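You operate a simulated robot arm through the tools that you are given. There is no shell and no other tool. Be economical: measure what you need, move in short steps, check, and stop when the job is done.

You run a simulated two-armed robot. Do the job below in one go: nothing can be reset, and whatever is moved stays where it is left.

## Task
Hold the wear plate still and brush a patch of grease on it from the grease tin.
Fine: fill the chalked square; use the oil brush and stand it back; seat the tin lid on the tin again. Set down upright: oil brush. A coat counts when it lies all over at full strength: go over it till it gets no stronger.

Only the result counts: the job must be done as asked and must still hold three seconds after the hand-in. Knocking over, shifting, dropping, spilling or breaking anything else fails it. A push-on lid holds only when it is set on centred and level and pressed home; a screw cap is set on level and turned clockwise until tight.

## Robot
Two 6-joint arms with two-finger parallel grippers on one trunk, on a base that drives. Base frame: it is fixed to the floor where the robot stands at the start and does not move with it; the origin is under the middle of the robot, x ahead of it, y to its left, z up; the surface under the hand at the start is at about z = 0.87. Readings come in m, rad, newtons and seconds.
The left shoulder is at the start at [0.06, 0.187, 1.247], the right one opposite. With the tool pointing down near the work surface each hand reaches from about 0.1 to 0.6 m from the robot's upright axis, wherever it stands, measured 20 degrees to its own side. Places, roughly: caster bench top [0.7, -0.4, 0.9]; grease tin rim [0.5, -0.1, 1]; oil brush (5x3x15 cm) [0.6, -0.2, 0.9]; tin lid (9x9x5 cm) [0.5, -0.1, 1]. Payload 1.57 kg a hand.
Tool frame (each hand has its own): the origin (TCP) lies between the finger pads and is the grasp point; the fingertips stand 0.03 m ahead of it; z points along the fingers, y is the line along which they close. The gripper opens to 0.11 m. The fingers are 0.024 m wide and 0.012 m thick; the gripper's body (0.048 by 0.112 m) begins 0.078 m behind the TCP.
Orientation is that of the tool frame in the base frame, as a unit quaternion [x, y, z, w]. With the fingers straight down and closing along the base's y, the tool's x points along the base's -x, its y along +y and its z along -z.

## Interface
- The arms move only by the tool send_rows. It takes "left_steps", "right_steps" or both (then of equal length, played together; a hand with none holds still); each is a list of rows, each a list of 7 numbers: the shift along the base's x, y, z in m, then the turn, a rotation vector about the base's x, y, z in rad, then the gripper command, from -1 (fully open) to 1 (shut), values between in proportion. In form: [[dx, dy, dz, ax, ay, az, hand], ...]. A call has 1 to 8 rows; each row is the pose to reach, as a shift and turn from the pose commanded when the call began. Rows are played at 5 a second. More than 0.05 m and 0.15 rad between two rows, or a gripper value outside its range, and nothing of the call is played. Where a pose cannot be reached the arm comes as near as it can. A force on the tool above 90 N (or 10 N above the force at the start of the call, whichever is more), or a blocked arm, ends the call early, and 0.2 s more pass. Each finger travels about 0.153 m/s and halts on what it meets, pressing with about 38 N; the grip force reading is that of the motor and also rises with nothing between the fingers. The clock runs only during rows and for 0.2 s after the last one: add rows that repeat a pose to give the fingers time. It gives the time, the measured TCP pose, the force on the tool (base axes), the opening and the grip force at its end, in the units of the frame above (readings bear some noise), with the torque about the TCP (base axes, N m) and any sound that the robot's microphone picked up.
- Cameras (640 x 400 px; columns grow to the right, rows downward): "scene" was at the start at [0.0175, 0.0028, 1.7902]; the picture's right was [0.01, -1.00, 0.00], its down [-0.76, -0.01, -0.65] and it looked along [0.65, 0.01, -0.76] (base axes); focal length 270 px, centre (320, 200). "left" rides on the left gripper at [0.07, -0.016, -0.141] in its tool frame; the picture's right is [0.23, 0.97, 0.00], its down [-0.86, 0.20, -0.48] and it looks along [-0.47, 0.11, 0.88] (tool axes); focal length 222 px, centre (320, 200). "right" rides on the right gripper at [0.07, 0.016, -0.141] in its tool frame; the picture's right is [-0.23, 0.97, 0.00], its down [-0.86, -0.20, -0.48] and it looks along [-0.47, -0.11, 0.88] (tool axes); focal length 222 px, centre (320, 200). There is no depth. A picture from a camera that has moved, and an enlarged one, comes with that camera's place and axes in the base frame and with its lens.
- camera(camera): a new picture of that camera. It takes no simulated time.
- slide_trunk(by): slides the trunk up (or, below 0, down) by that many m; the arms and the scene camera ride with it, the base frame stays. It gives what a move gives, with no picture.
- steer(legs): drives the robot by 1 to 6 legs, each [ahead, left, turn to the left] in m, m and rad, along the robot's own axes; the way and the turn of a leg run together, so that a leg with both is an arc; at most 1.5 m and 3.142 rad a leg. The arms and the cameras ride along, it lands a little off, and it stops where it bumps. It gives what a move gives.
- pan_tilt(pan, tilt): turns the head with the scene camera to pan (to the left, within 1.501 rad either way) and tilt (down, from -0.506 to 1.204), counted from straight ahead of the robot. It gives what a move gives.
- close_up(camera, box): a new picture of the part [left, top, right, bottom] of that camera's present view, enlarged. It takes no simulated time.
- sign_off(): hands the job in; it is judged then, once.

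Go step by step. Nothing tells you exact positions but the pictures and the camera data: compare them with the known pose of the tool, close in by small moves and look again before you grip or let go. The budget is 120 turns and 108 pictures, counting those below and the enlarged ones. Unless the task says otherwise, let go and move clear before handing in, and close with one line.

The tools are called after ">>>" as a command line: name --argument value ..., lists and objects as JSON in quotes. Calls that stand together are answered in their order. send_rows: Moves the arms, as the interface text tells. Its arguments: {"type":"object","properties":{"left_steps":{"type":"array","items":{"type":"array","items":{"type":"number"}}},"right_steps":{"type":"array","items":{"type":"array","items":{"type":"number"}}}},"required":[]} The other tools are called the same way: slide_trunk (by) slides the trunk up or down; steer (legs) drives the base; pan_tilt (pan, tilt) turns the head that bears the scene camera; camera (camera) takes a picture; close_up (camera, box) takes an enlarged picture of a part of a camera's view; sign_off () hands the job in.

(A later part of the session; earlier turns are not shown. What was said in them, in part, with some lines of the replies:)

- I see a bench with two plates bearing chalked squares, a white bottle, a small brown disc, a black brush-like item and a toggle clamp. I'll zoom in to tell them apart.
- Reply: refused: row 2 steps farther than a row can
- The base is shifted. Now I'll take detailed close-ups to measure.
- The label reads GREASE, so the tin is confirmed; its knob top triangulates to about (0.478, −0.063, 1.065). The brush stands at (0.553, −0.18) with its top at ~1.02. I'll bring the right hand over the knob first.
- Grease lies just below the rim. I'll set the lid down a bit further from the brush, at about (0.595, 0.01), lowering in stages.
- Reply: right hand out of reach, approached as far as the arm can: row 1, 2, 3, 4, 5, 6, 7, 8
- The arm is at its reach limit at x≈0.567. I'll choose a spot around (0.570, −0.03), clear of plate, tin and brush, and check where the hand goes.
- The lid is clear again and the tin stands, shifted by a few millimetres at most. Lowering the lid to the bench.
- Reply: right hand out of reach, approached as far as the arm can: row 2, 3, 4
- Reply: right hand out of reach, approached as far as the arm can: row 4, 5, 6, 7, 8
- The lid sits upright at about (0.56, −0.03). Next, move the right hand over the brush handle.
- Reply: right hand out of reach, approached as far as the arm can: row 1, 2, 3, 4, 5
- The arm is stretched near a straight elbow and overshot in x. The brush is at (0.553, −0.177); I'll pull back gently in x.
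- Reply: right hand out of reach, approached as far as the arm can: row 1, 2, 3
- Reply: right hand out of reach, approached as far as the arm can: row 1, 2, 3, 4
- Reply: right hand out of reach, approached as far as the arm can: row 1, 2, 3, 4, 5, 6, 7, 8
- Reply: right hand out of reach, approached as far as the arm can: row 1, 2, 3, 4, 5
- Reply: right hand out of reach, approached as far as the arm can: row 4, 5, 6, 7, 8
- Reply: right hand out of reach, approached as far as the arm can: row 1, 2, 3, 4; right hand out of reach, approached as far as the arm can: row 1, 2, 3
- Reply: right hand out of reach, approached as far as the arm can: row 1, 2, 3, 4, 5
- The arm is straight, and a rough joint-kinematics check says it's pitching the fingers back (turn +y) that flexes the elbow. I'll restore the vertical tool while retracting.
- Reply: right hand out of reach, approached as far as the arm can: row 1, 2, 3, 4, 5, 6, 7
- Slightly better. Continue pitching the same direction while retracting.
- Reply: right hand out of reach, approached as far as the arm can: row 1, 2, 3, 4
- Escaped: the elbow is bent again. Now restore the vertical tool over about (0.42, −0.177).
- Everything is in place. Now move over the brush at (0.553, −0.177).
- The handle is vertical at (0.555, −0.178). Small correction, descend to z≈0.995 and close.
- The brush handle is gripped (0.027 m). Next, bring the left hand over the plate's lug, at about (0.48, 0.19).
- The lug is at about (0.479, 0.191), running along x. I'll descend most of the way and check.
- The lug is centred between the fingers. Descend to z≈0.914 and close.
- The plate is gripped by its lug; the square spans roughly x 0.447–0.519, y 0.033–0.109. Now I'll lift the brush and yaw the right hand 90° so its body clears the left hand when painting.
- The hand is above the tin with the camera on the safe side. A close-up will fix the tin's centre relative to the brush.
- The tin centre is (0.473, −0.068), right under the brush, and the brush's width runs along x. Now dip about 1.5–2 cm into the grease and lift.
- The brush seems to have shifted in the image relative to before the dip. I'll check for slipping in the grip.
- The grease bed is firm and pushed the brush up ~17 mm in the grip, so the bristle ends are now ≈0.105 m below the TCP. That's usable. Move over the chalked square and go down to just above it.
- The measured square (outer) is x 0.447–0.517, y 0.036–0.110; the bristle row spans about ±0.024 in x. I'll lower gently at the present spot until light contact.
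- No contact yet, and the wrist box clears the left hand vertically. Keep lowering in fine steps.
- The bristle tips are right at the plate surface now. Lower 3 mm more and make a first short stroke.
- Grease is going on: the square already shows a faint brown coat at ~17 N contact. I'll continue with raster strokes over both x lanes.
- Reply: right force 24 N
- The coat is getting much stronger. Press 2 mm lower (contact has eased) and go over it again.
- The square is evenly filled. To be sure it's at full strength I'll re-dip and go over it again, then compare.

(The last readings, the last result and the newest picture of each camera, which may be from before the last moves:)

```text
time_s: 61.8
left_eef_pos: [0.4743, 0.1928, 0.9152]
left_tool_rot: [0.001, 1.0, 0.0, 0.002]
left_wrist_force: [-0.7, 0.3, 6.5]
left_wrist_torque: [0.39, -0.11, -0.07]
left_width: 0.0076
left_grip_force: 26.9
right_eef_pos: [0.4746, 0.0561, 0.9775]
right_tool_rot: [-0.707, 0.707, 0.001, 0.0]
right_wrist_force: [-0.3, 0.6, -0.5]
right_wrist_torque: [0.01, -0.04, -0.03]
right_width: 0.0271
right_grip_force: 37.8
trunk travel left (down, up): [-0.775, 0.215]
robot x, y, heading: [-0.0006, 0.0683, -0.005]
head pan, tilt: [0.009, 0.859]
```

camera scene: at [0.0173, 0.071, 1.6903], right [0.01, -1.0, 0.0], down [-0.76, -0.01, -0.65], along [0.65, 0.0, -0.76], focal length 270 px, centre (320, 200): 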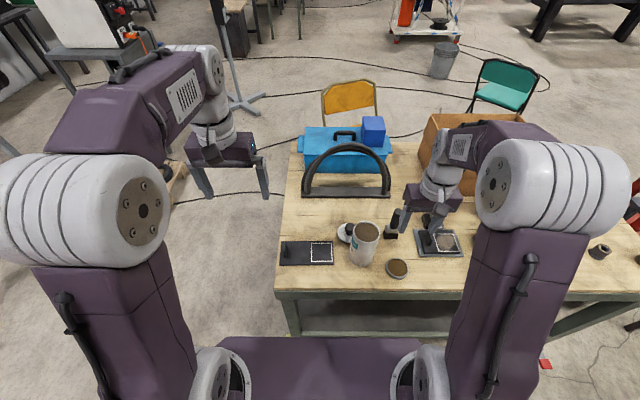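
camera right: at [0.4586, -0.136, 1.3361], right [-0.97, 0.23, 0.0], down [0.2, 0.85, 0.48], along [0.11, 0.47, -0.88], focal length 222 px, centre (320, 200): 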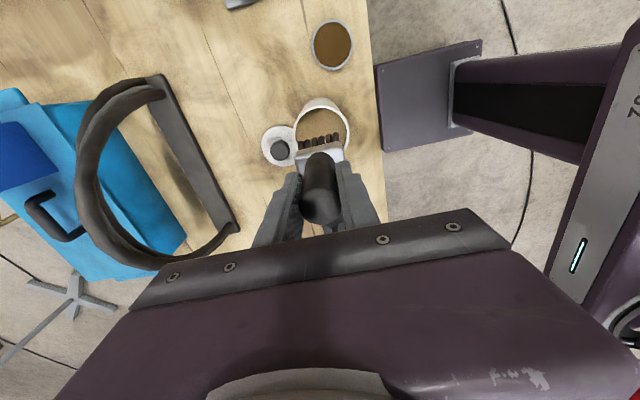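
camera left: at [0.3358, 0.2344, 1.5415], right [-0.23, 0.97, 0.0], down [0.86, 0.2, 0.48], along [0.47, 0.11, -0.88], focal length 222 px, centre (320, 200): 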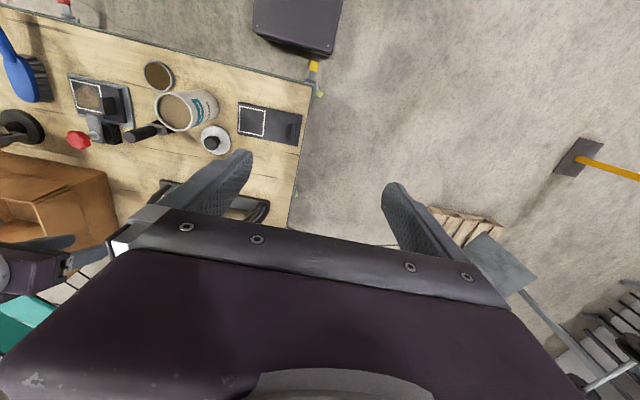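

Positioned at the lane start. Press down ~7 mm and repeat the raster.

>>> send_rows --right_steps '[[-0.002, -0.004, -0.007, 0, 0, 0, 1], [-0.002, 0.01, -0.008, 0, 0, 0, 1], [-0.002, 0.024, -0.008, 0, 0, 0, 1], [-0.002, 0.038, -0.008, 0, 0, 0, 1], [0.016, 0.038, -0.008, 0, 0, 0, 1], [0.016, 0.024, -0.008, 0, 0, 0, 1], [0.016, 0.01, -0.008, 0, 0, 0, 1], [0.016, -0.004, -0.008, 0, 0, 0, 1]]'

>>> send_rows --right_steps '[[-0.009, 0.0, 0, 0, 0, 0, 1], [-0.009, 0.014, 0, 0, 0, 0, 1], [-0.009, 0.028, 0, 0, 0, 0, 1], [-0.009, 0.042, 0, 0, 0, 0, 1], [-0.018, 0.042, 0, 0, 0, 0, 1], [-0.018, 0.028, 0, 0, 0, 0, 1], [-0.018, 0.014, 0, 0, 0, 0, 1], [-0.018, 0.0, 0, 0, 0, 0, 1]]'

>>> send_rows --right_steps '[[0.018, 0.0, 0, 0, 0, 0, 1], [0.018, 0.014, 0, 0, 0, 0, 1], [0.018, 0.028, 0, 0, 0, 0, 1], [0.018, 0.042, 0, 0, 0, 0, 1], [0.009, 0.042, 0, 0, 0, 0, 1], [0.009, 0.028, 0, 0, 0, 0, 1], [0.009, 0.014, 0, 0, 0, 0, 1], [0.009, 0.0, 0, 0, 0, 0, 1]]'

>>> send_rows --right_steps '[[0, 0.0, 0.03, 0, 0, 0, 1], [0, -0.02, 0.075, 0, 0, 0, 1], [0, -0.04, 0.12, 0, 0, 0, 1], [0, -0.06, 0.165, 0, 0, 0, 1], [0, -0.06, 0.21, 0, 0, 0, 1]]'

>>> close_up --camera "scene" --box '[290, 220, 370, 270]'

```text
time_s: 63.6
left_eef_pos: [0.4752, 0.1929, 0.9154]
left_tool_rot: [0.001, 1.0, 0.0, 0.0]
left_wrist_force: [0.9, 0.7, 7.6]
left_wrist_torque: [0.29, -0.04, -0.11]
left_width: 0.0077
left_grip_force: 26.7
right_eef_pos: [0.4907, 0.0528, 0.9706]
right_tool_rot: [-0.707, 0.707, 0.001, -0.001]
right_wrist_force: [-0.2, -0.4, -1.3]
right_wrist_torque: [-0.01, 0.01, 0.0]
right_width: 0.0275
right_grip_force: 37.4
trunk travel left (down, up): [-0.775, 0.215]
robot x, y, heading: [-0.002, 0.0696, -0.003]
head pan, tilt: [0.009, 0.859]
```

```text
time_s: 65.4
left_eef_pos: [0.4742, 0.1918, 0.9166]
left_tool_rot: [0.0, 1.0, 0.0, 0.001]
left_wrist_force: [2.2, -0.3, 8.6]
left_wrist_torque: [0.43, 0.01, -0.08]
left_width: 0.0077
left_grip_force: 26.8
right_eef_pos: [0.4715, 0.0518, 0.9697]
right_tool_rot: [-0.706, 0.708, 0.001, 0.001]
right_wrist_force: [-1.1, 0.6, -1.5]
right_wrist_torque: [0.02, 0.0, -0.01]
right_width: 0.0272
right_grip_force: 37.4
trunk travel left (down, up): [-0.775, 0.215]
robot x, y, heading: [-0.0014, 0.0683, -0.002]
head pan, tilt: [0.009, 0.859]
```

```text
time_s: 67.2
left_eef_pos: [0.4751, 0.1928, 0.9149]
left_tool_rot: [0.001, 1.0, 0.0, 0.0]
left_wrist_force: [0.9, 0.5, 8.7]
left_wrist_torque: [0.27, -0.01, -0.08]
left_width: 0.0077
left_grip_force: 26.7
right_eef_pos: [0.4801, 0.0524, 0.9704]
right_tool_rot: [-0.706, 0.708, 0.001, 0.0]
right_wrist_force: [-0.3, 0.1, -1.3]
right_wrist_torque: [0.03, 0.01, -0.01]
right_width: 0.0274
right_grip_force: 37.6
trunk travel left (down, up): [-0.775, 0.215]
robot x, y, heading: [-0.0036, 0.0675, -0.001]
head pan, tilt: [0.009, 0.859]
```

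```text
time_s: 68.4
left_eef_pos: [0.4744, 0.1927, 0.9158]
left_tool_rot: [0.001, 1.0, 0.0, 0.0]
left_wrist_force: [1.1, 0.6, 7.8]
left_wrist_torque: [0.31, -0.03, -0.03]
left_width: 0.0077
left_grip_force: 27.0
right_eef_pos: [0.4804, -0.0063, 1.1806]
right_tool_rot: [-0.706, 0.708, 0.001, 0.0]
right_wrist_force: [-0.2, 0.0, -1.4]
right_wrist_torque: [0.05, -0.03, 0.03]
right_width: 0.0272
right_grip_force: 37.8
trunk travel left (down, up): [-0.775, 0.215]
robot x, y, heading: [0.0021, 0.0669, 0.002]
head pan, tilt: [0.009, 0.859]
```

```text
8.00 times, centred on (330, 245) of scene
camera zoom: at [0.0166, 0.0708, 1.6902], right [0.01, -1.0, 0.0], down [-0.76, -0.01, -0.65], along [0.65, 0.0, -0.76], focal length 2162 px, centre (240, -160)
```

zoom: 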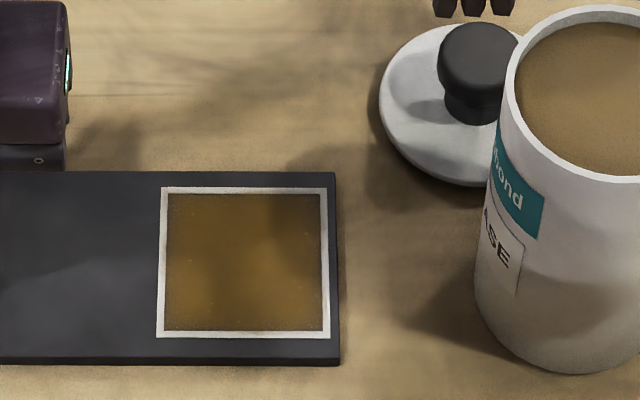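

No contact occurred in that pass because the dip pushed the brush up a bit more. I'll go back and lower until real contact.

>>> send_rows --right_steps '[[0, 0.03, -0.01, 0, 0, 0, 1], [-0.004, 0.06, -0.045, 0, 0, 0, 1], [-0.008, 0.06, -0.09, 0, 0, 0, 1], [-0.008, 0.06, -0.135, 0, 0, 0, 1], [-0.008, 0.06, -0.18, 0, 0, 0, 1], [-0.008, 0.06, -0.209, 0, 0, 0, 1], [-0.008, 0.06, -0.213, 0, 0, 0, 1], [-0.008, 0.06, -0.216, 0, 0, 0, 1]]'

>>> close_up --camera "scene" --box '[290, 220, 370, 270]'

```text
time_s: 70.2
left_eef_pos: [0.474, 0.193, 0.9151]
left_tool_rot: [-0.001, 1.0, 0.0, 0.001]
left_wrist_force: [4.7, 0.4, -2.2]
left_wrist_torque: [0.22, -0.67, 0.56]
left_width: 0.008
left_grip_force: 27.2
right_eef_pos: [0.4737, 0.0531, 0.9661]
right_tool_rot: [-0.706, 0.709, -0.001, 0.002]
right_wrist_force: [-5.4, -2.7, 30.9]
right_wrist_torque: [0.06, 0.46, -0.03]
right_width: 0.0278
right_grip_force: 38.1
trunk travel left (down, up): [-0.775, 0.215]
robot x, y, heading: [0.0016, 0.0647, -0.001]
head pan, tilt: [0.009, 0.859]
```

```text
8.00 times, centred on (330, 245) of scene
camera zoom: at [0.0147, 0.0712, 1.6904], right [0.01, -1.0, 0.0], down [-0.76, -0.01, -0.65], along [0.65, 0.0, -0.76], focal length 2162 px, centre (240, -160)
```

zoom: 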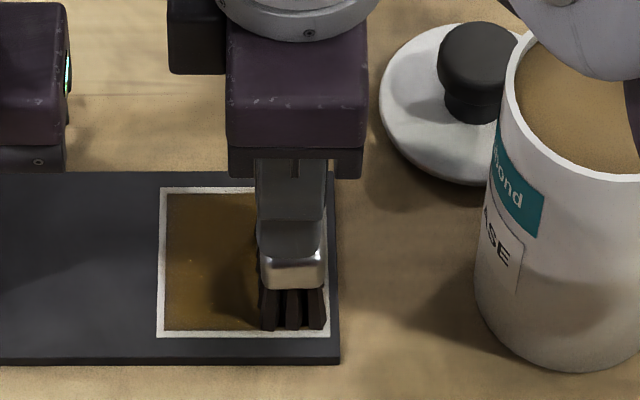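

Solid contact now (31 N). Raster over the square three times.

>>> send_rows --right_steps '[[-0.001, -0.002, 0, 0, 0, 0, 1], [-0.001, 0.012, 0, 0, 0, 0, 1], [-0.001, 0.026, 0, 0, 0, 0, 1], [-0.001, 0.041, 0, 0, 0, 0, 1], [0.018, 0.041, 0, 0, 0, 0, 1], [0.018, 0.026, 0, 0, 0, 0, 1], [0.018, 0.012, 0, 0, 0, 0, 1], [0.018, -0.002, 0, 0, 0, 0, 1]]'

>>> send_rows --right_steps '[[-0.009, 0.0, -0.001, 0, 0, 0, 1], [-0.009, 0.014, -0.001, 0, 0, 0, 1], [-0.009, 0.028, -0.001, 0, 0, 0, 1], [-0.009, 0.043, -0.001, 0, 0, 0, 1], [-0.019, 0.043, -0.001, 0, 0, 0, 1], [-0.019, 0.028, -0.001, 0, 0, 0, 1], [-0.019, 0.014, -0.001, 0, 0, 0, 1], [-0.019, 0.0, -0.001, 0, 0, 0, 1]]'

>>> send_rows --right_steps '[[0.019, 0.0, -0.001, 0, 0, 0, 1], [0.019, 0.014, -0.001, 0, 0, 0, 1], [0.019, 0.028, -0.001, 0, 0, 0, 1], [0.019, 0.043, -0.001, 0, 0, 0, 1], [0.0, 0.043, -0.001, 0, 0, 0, 1], [0.0, 0.028, -0.001, 0, 0, 0, 1], [0.0, 0.014, -0.001, 0, 0, 0, 1], [0.0, 0.0, -0.001, 0, 0, 0, 1]]'

>>> send_rows --right_steps '[[0, 0.0, 0.03, 0, 0, 0, 1], [0, -0.02, 0.075, 0, 0, 0, 1], [0, -0.04, 0.12, 0, 0, 0, 1], [0, -0.06, 0.165, 0, 0, 0, 1], [0, -0.06, 0.21, 0, 0, 0, 1]]'

>>> close_up --camera "scene" --box '[290, 220, 370, 270]'

```text
time_s: 72.0
left_eef_pos: [0.475, 0.1923, 0.9157]
left_tool_rot: [0.001, 1.0, -0.001, 0.001]
left_wrist_force: [-0.7, -4.1, -0.6]
left_wrist_torque: [0.3, -0.28, 0.53]
left_width: 0.0076
left_grip_force: 27.2
right_eef_pos: [0.4904, 0.0516, 0.9643]
right_tool_rot: [-0.706, 0.708, 0.0, 0.001]
right_wrist_force: [0.7, 6.9, 16.6]
right_wrist_torque: [0.77, 0.01, -0.01]
right_width: 0.0272
right_grip_force: 37.8
trunk travel left (down, up): [-0.775, 0.215]
robot x, y, heading: [0.0005, 0.0681, -0.001]
head pan, tilt: [0.009, 0.859]
```

```text
time_s: 73.8
left_eef_pos: [0.4735, 0.1923, 0.9154]
left_tool_rot: [0.0, 1.0, 0.0, 0.0]
left_wrist_force: [0.3, -2.3, 2.9]
left_wrist_torque: [0.53, -0.06, 0.33]
left_width: 0.0077
left_grip_force: 26.8
right_eef_pos: [0.47, 0.0494, 0.964]
right_tool_rot: [-0.706, 0.708, 0.0, 0.0]
right_wrist_force: [0.1, 6.5, 14.4]
right_wrist_torque: [0.65, -0.12, 0.05]
right_width: 0.0273
right_grip_force: 37.8
trunk travel left (down, up): [-0.775, 0.215]
robot x, y, heading: [0.0028, 0.0684, -0.005]
head pan, tilt: [0.009, 0.859]
```

```text
time_s: 75.6
left_eef_pos: [0.4745, 0.193, 0.9163]
left_tool_rot: [0.001, 1.0, -0.001, 0.0]
left_wrist_force: [4.9, -7.8, -0.3]
left_wrist_torque: [0.52, 0.57, 0.47]
left_width: 0.0078
left_grip_force: 26.9
right_eef_pos: [0.4711, 0.0519, 0.9634]
right_tool_rot: [-0.706, 0.708, 0.0, 0.001]
right_wrist_force: [0.1, 11.1, 32.9]
right_wrist_torque: [1.3, 0.2, -0.06]
right_width: 0.027
right_grip_force: 37.9
trunk travel left (down, up): [-0.775, 0.215]
robot x, y, heading: [-0.0005, 0.0692, -0.002]
head pan, tilt: [0.009, 0.859]
```

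```text
time_s: 76.8
left_eef_pos: [0.4741, 0.1935, 0.9166]
left_tool_rot: [0.001, 1.0, 0.0, 0.0]
left_wrist_force: [-2.1, 3.2, 13.6]
left_wrist_torque: [0.43, 0.21, 0.33]
left_width: 0.0079
left_grip_force: 26.6
right_eef_pos: [0.4712, -0.0076, 1.1733]
right_tool_rot: [-0.707, 0.708, 0.0, 0.001]
right_wrist_force: [-0.4, 0.7, -0.9]
right_wrist_torque: [0.03, 0.0, 0.02]
right_width: 0.0274
right_grip_force: 37.5
trunk travel left (down, up): [-0.775, 0.215]
robot x, y, heading: [-0.001, 0.0708, 0.0]
head pan, tilt: [0.009, 0.859]
```

```text
8.00 times, centred on (330, 245) of scene
camera zoom: at [0.0151, 0.0715, 1.6902], right [0.01, -1.0, 0.0], down [-0.76, -0.01, -0.65], along [0.65, 0.0, -0.76], focal length 2162 px, centre (240, -160)
```

zoom: 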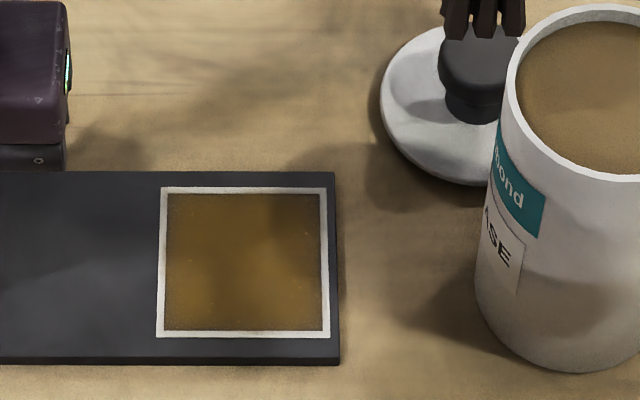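

No change in strength or evenness, so the coat is saturated. Now release the plate with the left hand and bring the brush back, un-yawing the right hand.

>>> send_rows --right_steps '[[0.0, -0.02, 0.02, 0, 0, -0.145, 1], [0.0, -0.04, 0.02, 0, 0, -0.29, 1], [0, -0.06, 0.02, 0, 0, -0.435, 1], [0, -0.085, 0.02, 0, 0, -0.58, 1], [0, -0.11, 0.02, 0, 0, -0.725, 1], [0, -0.135, 0.02, 0, 0, -0.87, 1], [0.005, -0.16, 0.02, 0, 0, -1.015, 1], [0.01, -0.172, 0.02, 0, 0, -1.16, 1]]' --left_steps '[[0, 0, 0, 0, 0, 0, 0.8], [0, 0, 0, 0, 0, 0, 0.4], [0, 0, 0, 0, 0, 0, 0], [0, 0, 0, 0, 0, 0, -0.3], [0, 0, 0, 0, 0, 0, -0.3], [0, 0, 0.03, 0, 0, 0, -0.3], [0, 0, 0.07, 0, 0, 0, -0.3], [0, 0, 0.11, 0, 0, 0, -0.3]]'

>>> send_rows --right_steps '[[0.02, 0, 0, 0, 0, -0.14, 1], [0.04, 0, 0, 0, 0, -0.28, 1], [0.06, 0, 0, 0, 0, -0.41, 1], [0.075, 0, -0.02, 0, 0, -0.41, 1], [0.075, 0, -0.06, 0, 0, -0.41, 1], [0.075, 0, -0.1, 0, 0, -0.41, 1], [0.075, 0, -0.14, 0, 0, -0.41, 1], [0.075, 0, -0.18, 0, 0, -0.41, 1]]' --left_steps '[[0, 0.01, 0.03, 0, 0, 0, -0.3], [-0.01, 0.02, 0.06, 0, 0, 0, -0.3], [-0.02, 0.03, 0.1, 0, 0, 0, -0.3], [-0.04, 0.04, 0.13, 0, 0, 0, -0.3], [-0.05, 0.05, 0.16, 0, 0, 0, -0.3], [-0.06, 0.06, 0.19, 0, 0, 0, -0.3], [-0.06, 0.06, 0.19, 0, 0, 0, -0.3], [-0.06, 0.06, 0.19, 0, 0, 0, -0.3]]'

>>> close_up --camera "scene" --box '[250, 140, 442, 260]'

>>> close_up --camera "right" --box '[200, 60, 440, 210]'

```text
time_s: 78.6
left_eef_pos: [0.4734, 0.1909, 1.0255]
left_tool_rot: [0.0, 1.0, 0.0, 0.0]
left_wrist_force: [0.4, 0.4, -0.6]
left_wrist_torque: [-0.02, -0.02, 0.02]
left_width: 0.0716
left_grip_force: 0.0
right_eef_pos: [0.4833, -0.1817, 1.1928]
right_tool_rot: [-0.202, 0.979, 0.0, 0.001]
right_wrist_force: [0.1, 0.4, -1.3]
right_wrist_torque: [0.02, -0.03, 0.0]
right_width: 0.0273
right_grip_force: 37.7
trunk travel left (down, up): [-0.775, 0.215]
robot x, y, heading: [0.0015, 0.0686, -0.002]
head pan, tilt: [0.009, 0.859]
```

```text
time_s: 80.4
left_eef_pos: [0.4167, 0.2527, 1.2148]
left_tool_rot: [0.001, 1.0, -0.001, 0.0]
left_wrist_force: [-0.1, -1.0, -0.2]
left_wrist_torque: [0.0, 0.07, -0.03]
left_width: 0.0715
left_grip_force: 0.1
right_eef_pos: [0.5581, -0.1822, 1.01]
right_tool_rot: [0.001, 1.0, 0.0, 0.0]
right_wrist_force: [-0.5, -0.2, -1.2]
right_wrist_torque: [-0.04, -0.01, -0.02]
right_width: 0.0271
right_grip_force: 37.9
trunk travel left (down, up): [-0.775, 0.215]
robot x, y, heading: [0.0019, 0.0639, 0.002]
head pan, tilt: [0.009, 0.859]
```

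```text
3.33 times, centred on (346, 200) of scene
camera zoom: at [0.0187, 0.0704, 1.6903], right [0.01, -1.0, 0.0], down [-0.76, -0.01, -0.65], along [0.65, 0.0, -0.76], focal length 901 px, centre (233, 200)
```

zoom: 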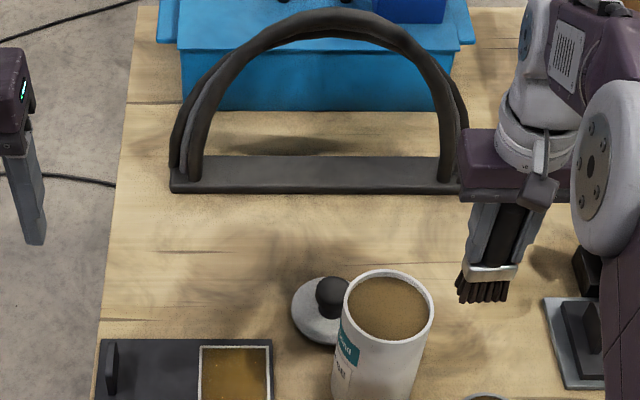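

```text
2.67 times, centred on (320, 135) of right
camera zoom: at [0.4874, -0.1653, 1.1512], right [0.23, 0.97, 0.0], down [0.85, -0.2, 0.48], along [0.47, -0.11, -0.88], focal length 592 px, centre (320, 373)
```

zoom: 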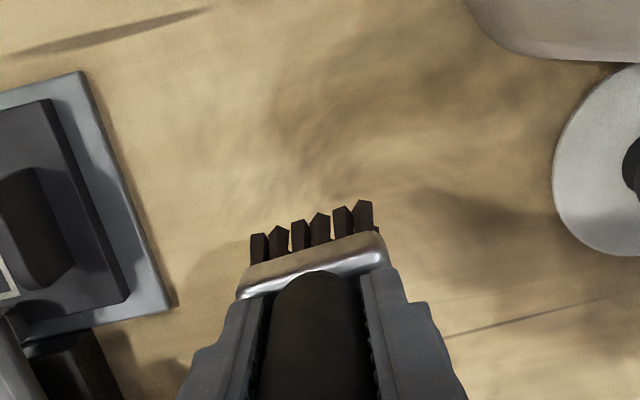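

The brush looks upright in the grip. Lower it to the bench in fine final steps.

>>> send_rows --right_steps '[[-0.003, 0.002, -0.03, 0, 0, 0, 1], [-0.003, 0.002, -0.045, 0, 0, 0, 1], [-0.003, 0.002, -0.05, 0, 0, 0, 1], [-0.003, 0.002, -0.053, 0, 0, 0, 1], [-0.003, 0.002, -0.053, 0, 0, 0, 1]]'

>>> close_up --camera "scene" --box '[360, 180, 440, 230]'

```text
time_s: 81.6
left_eef_pos: [0.4162, 0.2526, 1.2144]
left_tool_rot: [0.001, 1.0, 0.0, 0.001]
left_wrist_force: [0.5, -0.2, 0.4]
left_wrist_torque: [-0.03, 0.01, -0.01]
left_width: 0.0716
left_grip_force: 0.0
right_eef_pos: [0.5552, -0.1788, 0.9598]
right_tool_rot: [0.0, 1.0, 0.0, 0.002]
right_wrist_force: [0.0, -0.1, -0.1]
right_wrist_torque: [0.03, 0.0, 0.0]
right_width: 0.0271
right_grip_force: 38.1
trunk travel left (down, up): [-0.775, 0.215]
robot x, y, heading: [-0.0009, 0.0667, -0.004]
head pan, tilt: [0.009, 0.859]
```

```text
8.00 times, centred on (400, 205) of scene
camera zoom: at [0.0178, 0.0709, 1.6902], right [0.01, -1.0, 0.0], down [-0.76, -0.01, -0.65], along [0.65, 0.0, -0.76], focal length 2162 px, centre (-320, 160)
```

zoom: 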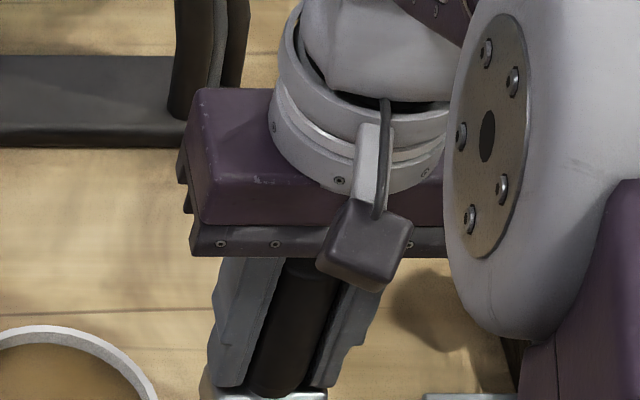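

No contact yet; continue down a few millimetres.

>>> send_rows --right_steps '[[0, 0, -0.002, 0, 0, 0, 1], [0, 0, -0.003, 0, 0, 0, 1], [0, 0, -0.0045, 0, 0, 0, 1]]'

>>> close_up --camera "scene" --box '[360, 200, 440, 250]'

```text
time_s: 82.4
left_eef_pos: [0.4148, 0.2539, 1.216]
left_tool_rot: [0.0, 1.0, 0.0, 0.001]
left_wrist_force: [0.1, 0.9, 0.2]
left_wrist_torque: [-0.01, -0.01, -0.01]
left_width: 0.0715
left_grip_force: 0.0
right_eef_pos: [0.5554, -0.1802, 0.9576]
right_tool_rot: [0.001, 1.0, 0.001, 0.003]
right_wrist_force: [0.1, -1.7, 8.9]
right_wrist_torque: [-0.09, -0.17, 0.02]
right_width: 0.0272
right_grip_force: 37.9
trunk travel left (down, up): [-0.775, 0.215]
robot x, y, heading: [-0.0037, 0.0678, -0.0]
head pan, tilt: [0.009, 0.859]
```

```text
8.00 times, centred on (400, 225) of scene
camera zoom: at [0.0161, 0.0713, 1.6904], right [0.01, -1.0, 0.0], down [-0.76, -0.01, -0.65], along [0.65, 0.0, -0.76], focal length 2162 px, centre (-320, 0)
```

zoom: 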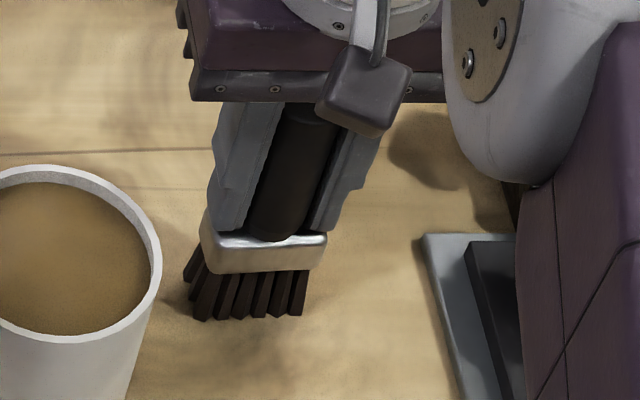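

The brush is on the bench (9 N). Open gently and rise straight up.

>>> send_rows --right_steps '[[0, 0, 0, 0, 0, 0, 0.45], [0, 0, 0, 0, 0, 0, 0.3], [0, 0, 0, 0, 0, 0, 0.1], [0, 0, 0, 0, 0, 0, -0.1], [0, 0, 0.03, 0, 0, 0, -0.1], [0, 0, 0.07, 0, 0, 0, -0.1], [0, 0, 0.11, 0, 0, 0, -0.1], [0, 0, 0.15, 0, 0, 0, -0.1]]'

>>> close_up --camera "scene" --box '[320, 170, 448, 250]'

>>> close_up --camera "right" --box '[200, 30, 520, 230]'

```text
time_s: 84.2
left_eef_pos: [0.4168, 0.2542, 1.2158]
left_tool_rot: [0.0, 1.0, 0.0, 0.001]
left_wrist_force: [0.4, -0.5, 0.4]
left_wrist_torque: [0.01, 0.01, -0.02]
left_width: 0.0717
left_grip_force: 0.0
right_eef_pos: [0.5552, -0.1793, 1.1049]
right_tool_rot: [0.001, 1.0, -0.001, 0.001]
right_wrist_force: [0.3, -0.1, 0.3]
right_wrist_torque: [0.0, 0.01, -0.01]
right_width: 0.0603
right_grip_force: 0.1
trunk travel left (down, up): [-0.775, 0.215]
robot x, y, heading: [-0.0021, 0.0688, 0.003]
head pan, tilt: [0.009, 0.859]
```

```text
5.00 times, centred on (384, 210) of scene
camera zoom: at [0.0167, 0.0713, 1.6902], right [0.01, -1.0, 0.0], down [-0.76, -0.01, -0.65], along [0.65, 0.0, -0.76], focal length 1351 px, centre (0, 150)
```

zoom: 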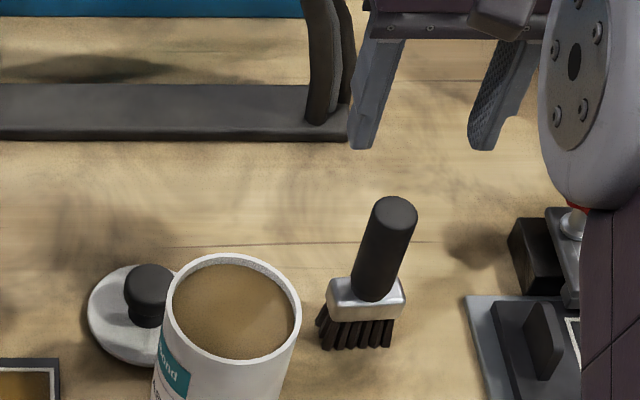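

```text
2.00 times, centred on (360, 130) of right
camera zoom: at [0.4858, -0.1622, 1.2461], right [0.23, 0.97, 0.0], down [0.85, -0.2, 0.48], along [0.47, -0.11, -0.88], focal length 444 px, centre (240, 340)
```

zoom: 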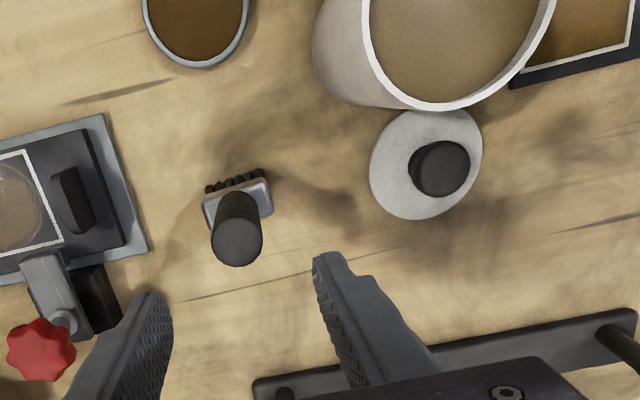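

The brush stands upright in its place. Now over the lid's knob at about (0.561, −0.034).

>>> send_rows --right_steps '[[0, 0.045, 0, 0, 0, 0, -0.2], [0.002, 0.09, 0, 0, 0, 0, -0.2], [0.005, 0.13, 0, 0, 0, 0, -0.2], [0.005, 0.146, -0.03, 0, 0, 0, -0.2], [0.005, 0.146, -0.07, 0, 0, 0, -0.2], [0.005, 0.146, -0.11, 0, 0, 0, -0.2], [0.005, 0.146, -0.14, 0, 0, 0, -0.2], [0.005, 0.146, -0.14, 0, 0, 0, -0.2]]'

>>> close_up --camera "right" --box '[200, 60, 440, 210]'

>>> close_up --camera "scene" --box '[300, 170, 428, 250]'

```text
time_s: 86.0
left_eef_pos: [0.4157, 0.2523, 1.2154]
left_tool_rot: [0.001, 1.0, -0.001, 0.0]
left_wrist_force: [-0.3, -0.8, -0.2]
left_wrist_torque: [0.0, 0.0, -0.02]
left_width: 0.0714
left_grip_force: 0.0
right_eef_pos: [0.5579, -0.033, 0.9662]
right_tool_rot: [0.001, 1.0, 0.0, 0.001]
right_wrist_force: [-0.4, 0.1, -0.4]
right_wrist_torque: [-0.01, 0.0, -0.01]
right_width: 0.0659
right_grip_force: 0.1
trunk travel left (down, up): [-0.775, 0.215]
robot x, y, heading: [-0.0023, 0.0677, 0.0]
head pan, tilt: [0.009, 0.859]
```

```text
2.67 times, centred on (320, 135) of right
camera zoom: at [0.4887, -0.0172, 1.1069], right [0.23, 0.97, 0.0], down [0.85, -0.2, 0.48], along [0.47, -0.11, -0.88], focal length 592 px, centre (320, 373)
```

zoom: 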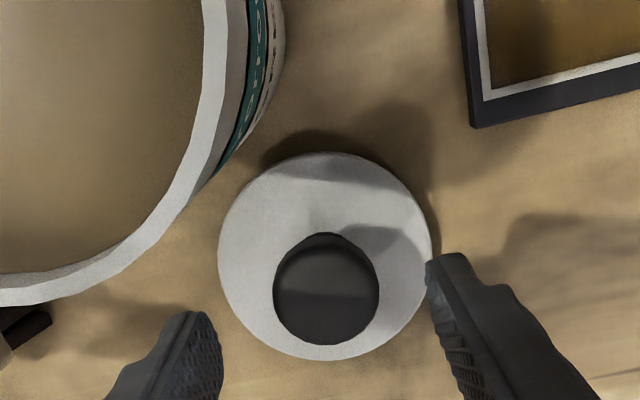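

```text
5.00 times, centred on (364, 210) of scene
camera zoom: at [0.0171, 0.071, 1.6902], right [0.01, -1.0, 0.0], down [-0.76, -0.01, -0.65], along [0.65, 0.0, -0.76], focal length 1351 px, centre (100, 150)
```

zoom: 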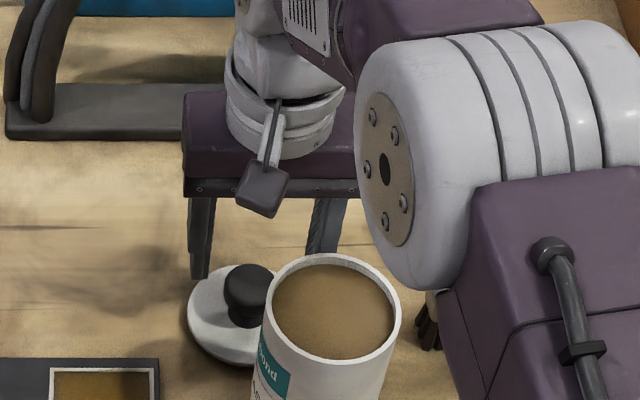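

Centred on the knob. Descend to z≈0.9145 and grip.

>>> send_rows --right_steps '[[0.001, 0, -0.03, 0, 0, 0, -0.2], [0.001, 0, -0.051, 0, 0, 0, -0.2], [0.001, 0, -0.051, 0, 0, 0, 0.1], [0.001, 0, -0.051, 0, 0, 0, 0.5], [0.001, 0, -0.051, 0, 0, 0, 1], [0.001, 0, -0.051, 0, 0, 0, 1]]'

>>> close_up --camera "right" --box '[200, 60, 440, 210]'

```text
time_s: 87.4
left_eef_pos: [0.4171, 0.2533, 1.215]
left_tool_rot: [0.002, 1.0, 0.0, -0.001]
left_wrist_force: [-0.3, 0.7, 0.4]
left_wrist_torque: [-0.01, 0.01, -0.02]
left_width: 0.0714
left_grip_force: 0.1
right_eef_pos: [0.56, -0.0331, 0.9133]
right_tool_rot: [0.001, 1.0, 0.0, 0.0]
right_wrist_force: [-0.9, -0.4, 0.1]
right_wrist_torque: [-0.04, 0.02, 0.0]
right_width: 0.0368
right_grip_force: 38.3
trunk travel left (down, up): [-0.775, 0.215]
robot x, y, heading: [-0.004, 0.0652, -0.002]
head pan, tilt: [0.009, 0.859]
```

```text
2.67 times, centred on (320, 135) of right
camera zoom: at [0.4909, -0.0165, 1.0548], right [0.23, 0.97, 0.0], down [0.85, -0.2, 0.48], along [0.47, -0.11, -0.88], focal length 592 px, centre (320, 373)
```

zoom: 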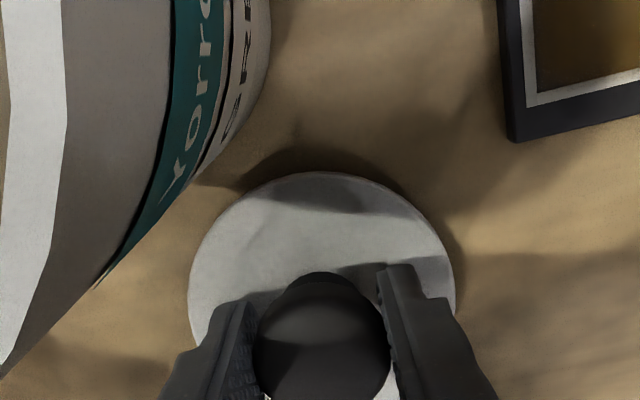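

The lid is gripped. Lift straight up and carry it back over the tin.

>>> send_rows --right_steps '[[0, 0, 0.04, 0, 0, 0, 1], [0, 0, 0.085, 0, 0, 0, 1], [0, 0, 0.13, 0, 0, 0, 1], [0, 0, 0.175, 0, 0, 0, 1], [-0.03, -0.015, 0.19, 0, 0, 0, 1], [-0.06, -0.03, 0.19, 0, 0, 0, 1], [-0.087, -0.035, 0.19, 0, 0, 0, 1], [-0.087, -0.035, 0.19, 0, 0, 0, 1]]'

>>> close_up --camera "scene" --box '[310, 170, 438, 250]'

>>> close_up --camera "right" --box '[200, 60, 440, 210]'

```text
time_s: 89.2
left_eef_pos: [0.4151, 0.2523, 1.2144]
left_tool_rot: [0.001, 1.0, 0.0, 0.0]
left_wrist_force: [0.2, 0.6, 0.3]
left_wrist_torque: [0.03, 0.02, 0.01]
left_width: 0.0716
left_grip_force: 0.1
right_eef_pos: [0.4731, -0.0699, 1.1046]
right_tool_rot: [0.001, 1.0, 0.0, 0.001]
right_wrist_force: [0.3, -0.3, -0.9]
right_wrist_torque: [-0.04, -0.02, 0.01]
right_width: 0.0365
right_grip_force: 38.0
trunk travel left (down, up): [-0.775, 0.215]
robot x, y, heading: [-0.002, 0.0652, -0.003]
head pan, tilt: [0.009, 0.859]
```

```text
5.00 times, centred on (374, 210) of scene
camera zoom: at [0.0179, 0.0711, 1.6902], right [0.01, -1.0, 0.0], down [-0.76, -0.01, -0.65], along [0.65, 0.0, -0.76], focal length 1351 px, centre (50, 150)
```

zoom: 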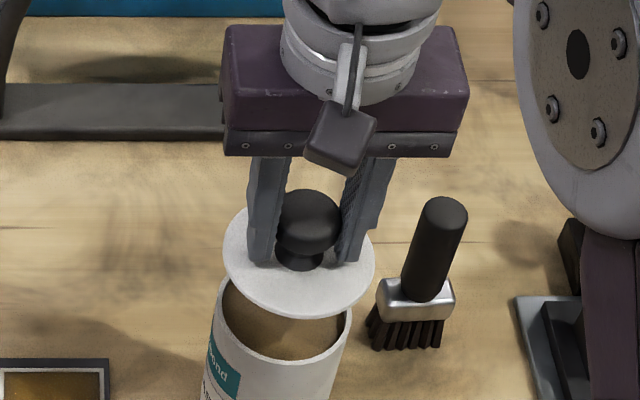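

```text
2.67 times, centred on (320, 135) of right
camera zoom: at [0.4044, -0.0527, 1.2449], right [0.23, 0.97, 0.0], down [0.85, -0.2, 0.48], along [0.47, -0.11, -0.88], focal length 592 px, centre (320, 373)
```

zoom: 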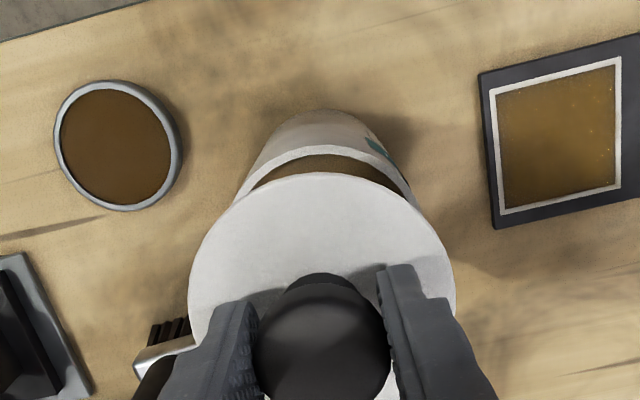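

The lid is over the tin. I'll zoom in to compare the lid and rim centres precisely.

>>> close_up --camera "scene" --box '[342, 205, 398, 240]'

>>> close_up --camera "right" --box '[260, 90, 388, 170]'

```text
11.43 times, centred on (370, 222) of scene
camera zoom: at [0.0179, 0.0711, 1.6902], right [0.01, -1.0, 0.0], down [-0.76, -0.01, -0.65], along [0.65, 0.0, -0.76], focal length 3089 px, centre (-251, -57)
```

zoom: 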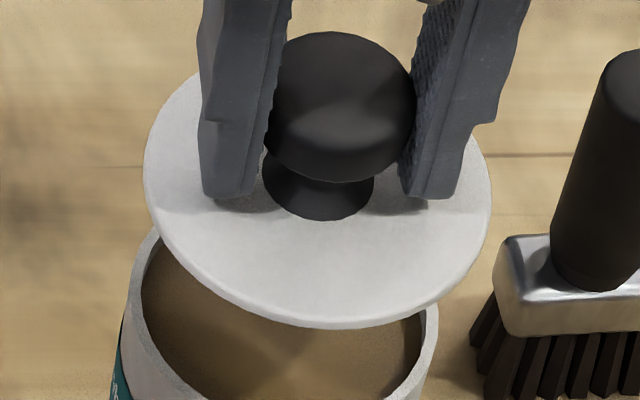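

```text
5.00 times, centred on (324, 130) of right
camera zoom: at [0.4044, -0.0527, 1.2449], right [0.23, 0.97, 0.0], down [0.85, -0.2, 0.48], along [0.47, -0.11, -0.88], focal length 1111 px, centre (300, 550)
```

zoom: 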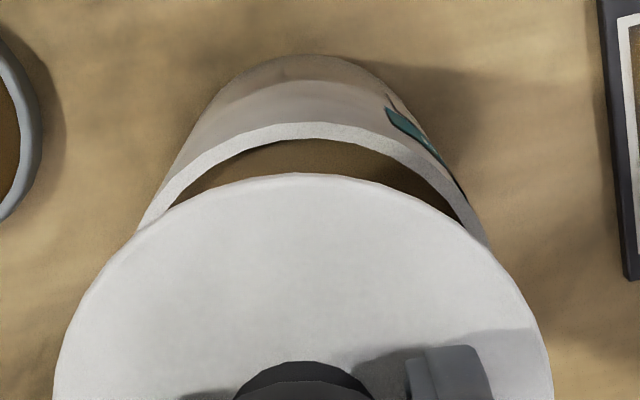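

Estimates: lid centre (0.475, −0.070), tin centre (0.474, −0.067). Shift slightly and lower to just above the rim to recheck.

>>> send_rows --right_steps '[[-0.0015, 0.0027, 0, 0, 0, 0, 1], [-0.0015, 0.0027, -0.015, 0, 0, 0, 1], [-0.0015, 0.0027, -0.03, 0, 0, 0, 1], [-0.0015, 0.0027, -0.034, 0, 0, 0, 1]]'

>>> close_up --camera "scene" --box '[342, 210, 398, 245]'

>>> close_up --camera "right" --box '[260, 90, 388, 170]'

```text
time_s: 90.2
left_eef_pos: [0.4156, 0.2527, 1.2147]
left_tool_rot: [0.001, 1.0, -0.001, 0.001]
left_wrist_force: [-1.0, 0.6, 0.1]
left_wrist_torque: [0.0, -0.02, -0.02]
left_width: 0.0713
left_grip_force: 0.0
right_eef_pos: [0.4725, -0.066, 1.0684]
right_tool_rot: [0.001, 1.0, 0.0, 0.001]
right_wrist_force: [0.3, 0.5, -0.7]
right_wrist_torque: [0.0, 0.01, -0.01]
right_width: 0.0369
right_grip_force: 38.0
trunk travel left (down, up): [-0.775, 0.215]
robot x, y, heading: [-0.0003, 0.0672, -0.003]
head pan, tilt: [0.009, 0.859]
```

```text
11.43 times, centred on (370, 228) of scene
camera zoom: at [0.0172, 0.0712, 1.6902], right [0.01, -1.0, 0.0], down [-0.76, -0.01, -0.65], along [0.65, 0.0, -0.76], focal length 3089 px, centre (-251, -114)
```

zoom: 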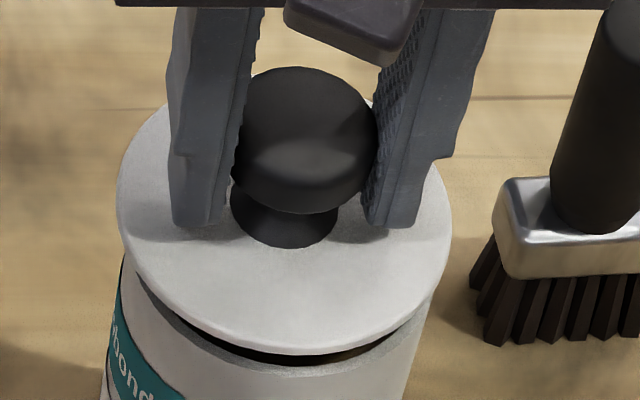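

```text
5.00 times, centred on (324, 130) of right
camera zoom: at [0.4033, -0.0488, 1.2091], right [0.23, 0.97, 0.0], down [0.85, -0.2, 0.48], along [0.47, -0.11, -0.88], focal length 1111 px, centre (300, 550)
```

zoom: 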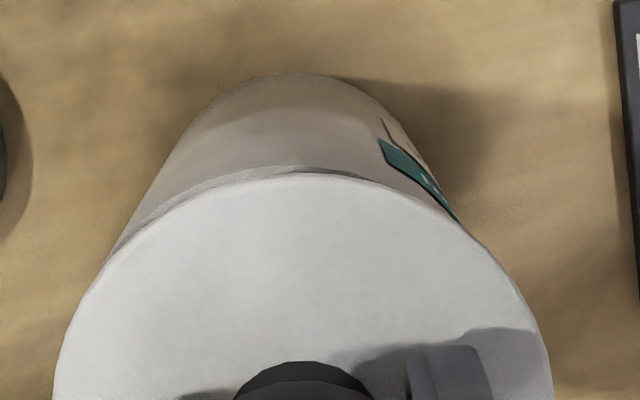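

Nearly perfect; the tin is about 1 mm toward −y. Apply that and lower to the seat.

>>> send_rows --right_steps '[[0, -0.001, -0.003, 0, 0, 0, 1], [0, -0.001, -0.006, 0, 0, 0, 1], [0, -0.001, -0.009, 0, 0, 0, 1], [0, -0.001, -0.011, 0, 0, 0, 1]]'

>>> close_up --camera "scene" --box '[342, 210, 398, 245]'

```text
time_s: 91.2
left_eef_pos: [0.4163, 0.2519, 1.2147]
left_tool_rot: [0.0, 1.0, 0.0, 0.0]
left_wrist_force: [0.4, 0.0, 0.0]
left_wrist_torque: [-0.04, 0.02, 0.04]
left_width: 0.0714
left_grip_force: 0.0
right_eef_pos: [0.4721, -0.0669, 1.0587]
right_tool_rot: [0.001, 1.0, 0.0, 0.0]
right_wrist_force: [-0.7, 1.0, -0.4]
right_wrist_torque: [0.01, 0.0, 0.0]
right_width: 0.0367
right_grip_force: 38.2
trunk travel left (down, up): [-0.775, 0.215]
robot x, y, heading: [-0.0007, 0.0682, -0.0]
head pan, tilt: [0.009, 0.859]
```

```text
11.43 times, centred on (370, 228) of scene
camera zoom: at [0.0176, 0.071, 1.6902], right [0.01, -1.0, 0.0], down [-0.76, -0.01, -0.65], along [0.65, 0.0, -0.76], focal length 3089 px, centre (-251, -114)
```

zoom: 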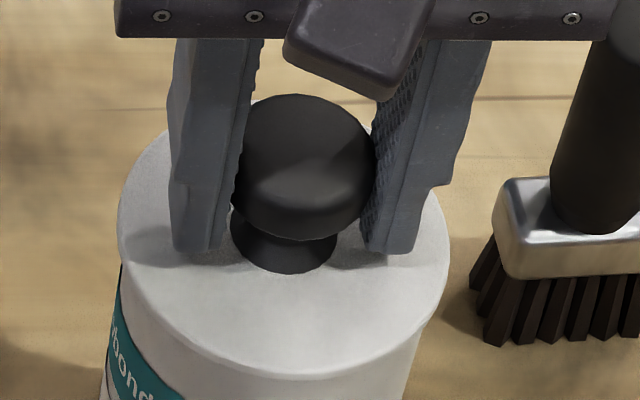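

Lid and rim look flush. Now press it home gradually, watching the force.

>>> send_rows --right_steps '[[0, 0, -0.002, 0, 0, 0, 1], [0, 0, -0.004, 0, 0, 0, 1], [0, 0, -0.006, 0, 0, 0, 1], [0, 0, -0.006, 0, 0, 0, 1]]'

>>> close_up --camera "scene" --box '[342, 210, 398, 245]'

```text
time_s: 92.2
left_eef_pos: [0.414, 0.2521, 1.2158]
left_tool_rot: [0.001, 1.0, 0.0, 0.001]
left_wrist_force: [0.6, 0.5, 0.3]
left_wrist_torque: [0.03, -0.01, 0.04]
left_width: 0.0716
left_grip_force: 0.1
right_eef_pos: [0.4705, -0.0662, 1.054]
right_tool_rot: [0.001, 1.0, 0.0, 0.003]
right_wrist_force: [4.8, -4.1, 28.4]
right_wrist_torque: [-0.25, -0.38, 0.05]
right_width: 0.0369
right_grip_force: 38.3
trunk travel left (down, up): [-0.775, 0.215]
robot x, y, heading: [-0.002, 0.0693, -0.007]
head pan, tilt: [0.009, 0.859]
```

```text
11.43 times, centred on (370, 228) of scene
camera zoom: at [0.0147, 0.0712, 1.6904], right [0.01, -1.0, 0.0], down [-0.76, -0.01, -0.65], along [0.65, 0.0, -0.76], focal length 3089 px, centre (-251, -114)
```

zoom: 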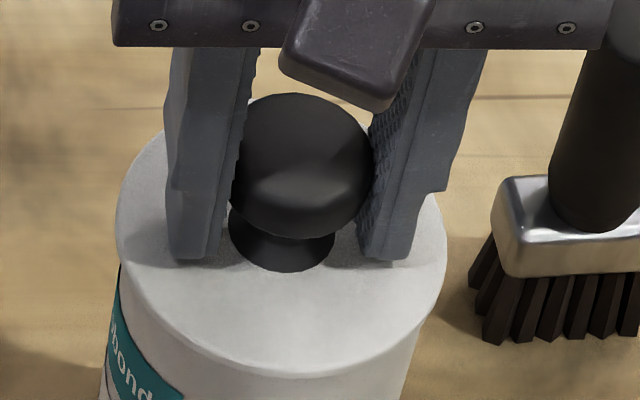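

28 N with no further travel, so the fingertips are now at the lid plate. Press a little harder to be sure it's home.

>>> send_rows --right_steps '[[0, 0, -0.002, 0, 0, 0, 1], [0, 0, -0.004, 0, 0, 0, 1], [0, 0, -0.006, 0, 0, 0, 1], [0, 0, -0.006, 0, 0, 0, 1]]'

>>> close_up --camera "scene" --box '[342, 210, 398, 245]'

```text
time_s: 93.2
left_eef_pos: [0.4115, 0.2533, 1.2186]
left_tool_rot: [0.0, 1.0, -0.001, 0.003]
left_wrist_force: [-0.1, -0.2, 0.9]
left_wrist_torque: [0.05, 0.02, 0.0]
left_width: 0.0713
left_grip_force: 0.0
right_eef_pos: [0.4699, -0.0651, 1.0533]
right_tool_rot: [0.0, 1.0, 0.0, 0.008]
right_wrist_force: [7.1, -7.1, 68.6]
right_wrist_torque: [-0.42, 0.98, 0.02]
right_width: 0.0366
right_grip_force: 38.0
trunk travel left (down, up): [-0.775, 0.215]
robot x, y, heading: [0.0006, 0.0676, -0.0]
head pan, tilt: [0.009, 0.859]
```

```text
11.43 times, centred on (370, 228) of scene
camera zoom: at [0.0099, 0.0718, 1.6907], right [0.01, -1.0, 0.0], down [-0.75, -0.01, -0.66], along [0.66, 0.0, -0.75], focal length 3089 px, centre (-251, -114)
```

zoom: 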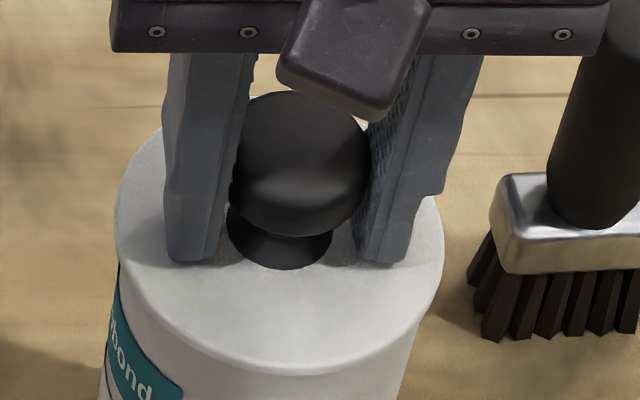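

68 N with no further travel, so the lid is home. Relax the press, open and rise straight up.

>>> send_rows --right_steps '[[0, 0, 0.004, 0, 0, 0, 1], [0, 0, 0.008, 0, 0, 0, 1], [0, 0, 0.009, 0, 0, 0, 0.3], [0, 0, 0.009, 0, 0, 0, 0], [0, 0, 0.009, 0, 0, 0, -0.25], [0, 0, 0.009, 0, 0, 0, -0.25], [0, 0, 0.04, 0, 0, 0, -0.25], [0, 0, 0.08, 0, 0, 0, -0.25]]'

>>> send_rows --right_steps '[[0, 0, 0.04, 0, 0, 0, -0.25], [-0.03, -0.02, 0.07, 0, 0, 0, -0.25], [-0.06, -0.05, 0.1, 0, 0, 0, -0.25], [-0.09, -0.08, 0.12, 0, 0, 0, -0.25], [-0.11, -0.11, 0.12, 0, 0, 0, -0.25]]'

>>> close_up --camera "scene" --box '[260, 170, 452, 290]'

>>> camera --camera "right"

```text
time_s: 95.0
left_eef_pos: [0.4154, 0.2533, 1.2148]
left_tool_rot: [0.001, 1.0, 0.0, 0.0]
left_wrist_force: [-0.6, -0.1, 0.3]
left_wrist_torque: [0.0, -0.03, 0.01]
left_width: 0.0717
left_grip_force: 0.2
right_eef_pos: [0.4718, -0.0668, 1.1281]
right_tool_rot: [0.001, 1.0, 0.0, 0.001]
right_wrist_force: [0.5, 0.0, 0.1]
right_wrist_torque: [-0.02, -0.03, 0.0]
right_width: 0.0688
right_grip_force: 0.1
trunk travel left (down, up): [-0.775, 0.215]
robot x, y, heading: [-0.0009, 0.0715, -0.001]
head pan, tilt: [0.009, 0.859]
```

```text
refused: row 3 steps farther than a row can; nothing moved
```

```text
3.33 times, centred on (356, 230) of scene
camera zoom: at [0.0164, 0.0712, 1.6902], right [0.01, -1.0, 0.0], down [-0.76, -0.01, -0.65], along [0.65, 0.0, -0.76], focal length 901 px, centre (200, 100)
```

zoom: 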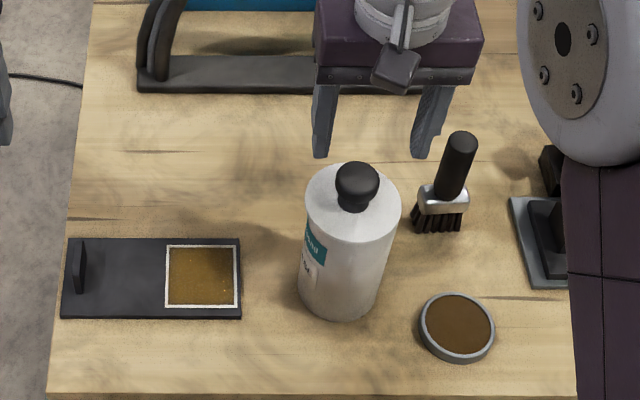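

```text
26 pictures are left
camera right: at [0.4028, -0.0501, 1.2678], right [0.23, 0.97, 0.0], down [0.85, -0.2, 0.48], along [0.47, -0.11, -0.88], focal length 222 px, centre (320, 200)
```

right: 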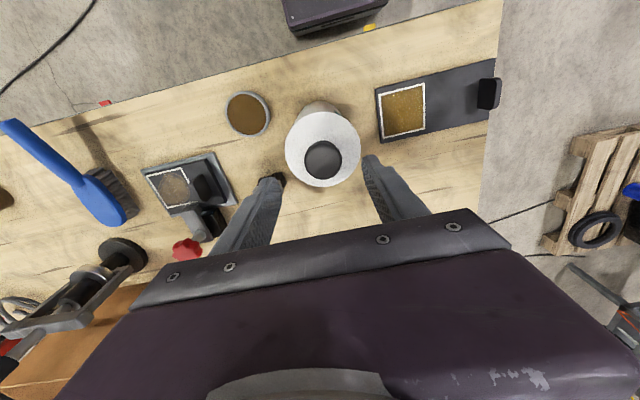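

The lid is seated level, and everything stands. Retreat the hand upward and inspect the coat closely.

>>> send_rows --right_steps '[[0, 0, 0.045, 0, 0, 0, -0.25], [0, 0, 0.09, 0, 0, 0, -0.25], [-0.02, 0, 0.13, 0, 0, 0, -0.25], [-0.04, 0, 0.17, 0, 0, 0, -0.25]]'

>>> close_up --camera "scene" --box '[300, 222, 348, 252]'

>>> close_up --camera "left" --box '[120, 40, 340, 178]'

>>> close_up --camera "scene" --box '[330, 190, 426, 250]'

```text
time_s: 96.0
left_eef_pos: [0.4141, 0.2531, 1.2149]
left_tool_rot: [0.001, 1.0, 0.0, 0.001]
left_wrist_force: [0.2, -0.2, 0.2]
left_wrist_torque: [0.01, -0.04, 0.02]
left_width: 0.0715
left_grip_force: 0.1
right_eef_pos: [0.4306, -0.0662, 1.2983]
right_tool_rot: [0.001, 1.0, 0.0, 0.002]
right_wrist_force: [-0.5, 0.0, 0.0]
right_wrist_torque: [-0.01, -0.02, -0.03]
right_width: 0.0689
right_grip_force: 0.0
trunk travel left (down, up): [-0.775, 0.215]
robot x, y, heading: [-0.0007, 0.068, -0.003]
head pan, tilt: [0.009, 0.859]
```

```text
13.33 times, centred on (324, 237) of scene
camera zoom: at [0.0152, 0.0712, 1.6902], right [0.01, -1.0, 0.0], down [-0.76, -0.01, -0.65], along [0.65, 0.0, -0.76], focal length 3603 px, centre (267, -293)
```

zoom: 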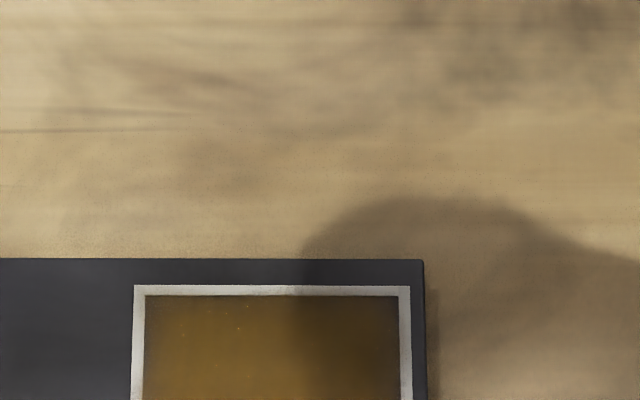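

```text
2.90 times, centred on (230, 109) of left
camera zoom: at [0.3444, 0.2381, 1.3564], right [-0.23, 0.97, 0.0], down [0.85, 0.2, 0.48], along [0.47, 0.11, -0.88], focal length 644 px, centre (581, 464)
```

zoom: 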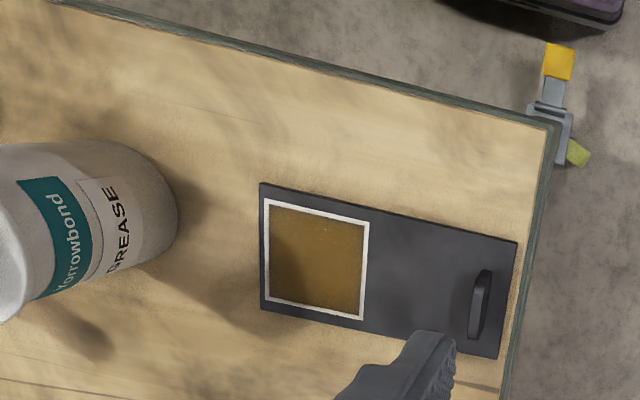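

```text
6.67 times, centred on (378, 220) of scene
camera zoom: at [0.0152, 0.0712, 1.6902], right [0.01, -1.0, 0.0], down [-0.76, -0.01, -0.65], along [0.65, 0.0, -0.76], focal length 1802 px, centre (-67, 67)
```

zoom: 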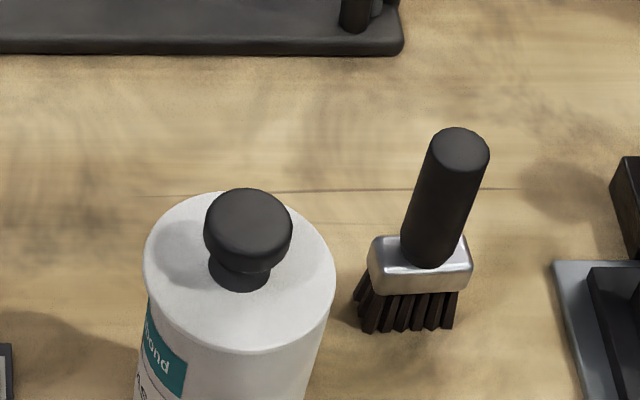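

The coat is even across the chalked square and got no stronger on the last passes. The lid is flush on the tin, the brush stands upright in its place, and both hands are clear.

>>> sign_off

```text
The job is handed in.
```

I held the wear plate by its lug and filled the chalked square with grease until more strokes made it no stronger. The oil brush is standing upright back in its place, and the lid is pressed home on the grease tin. The tin was nudged a few millimetres while I was moving the lid, but it stayed upright.
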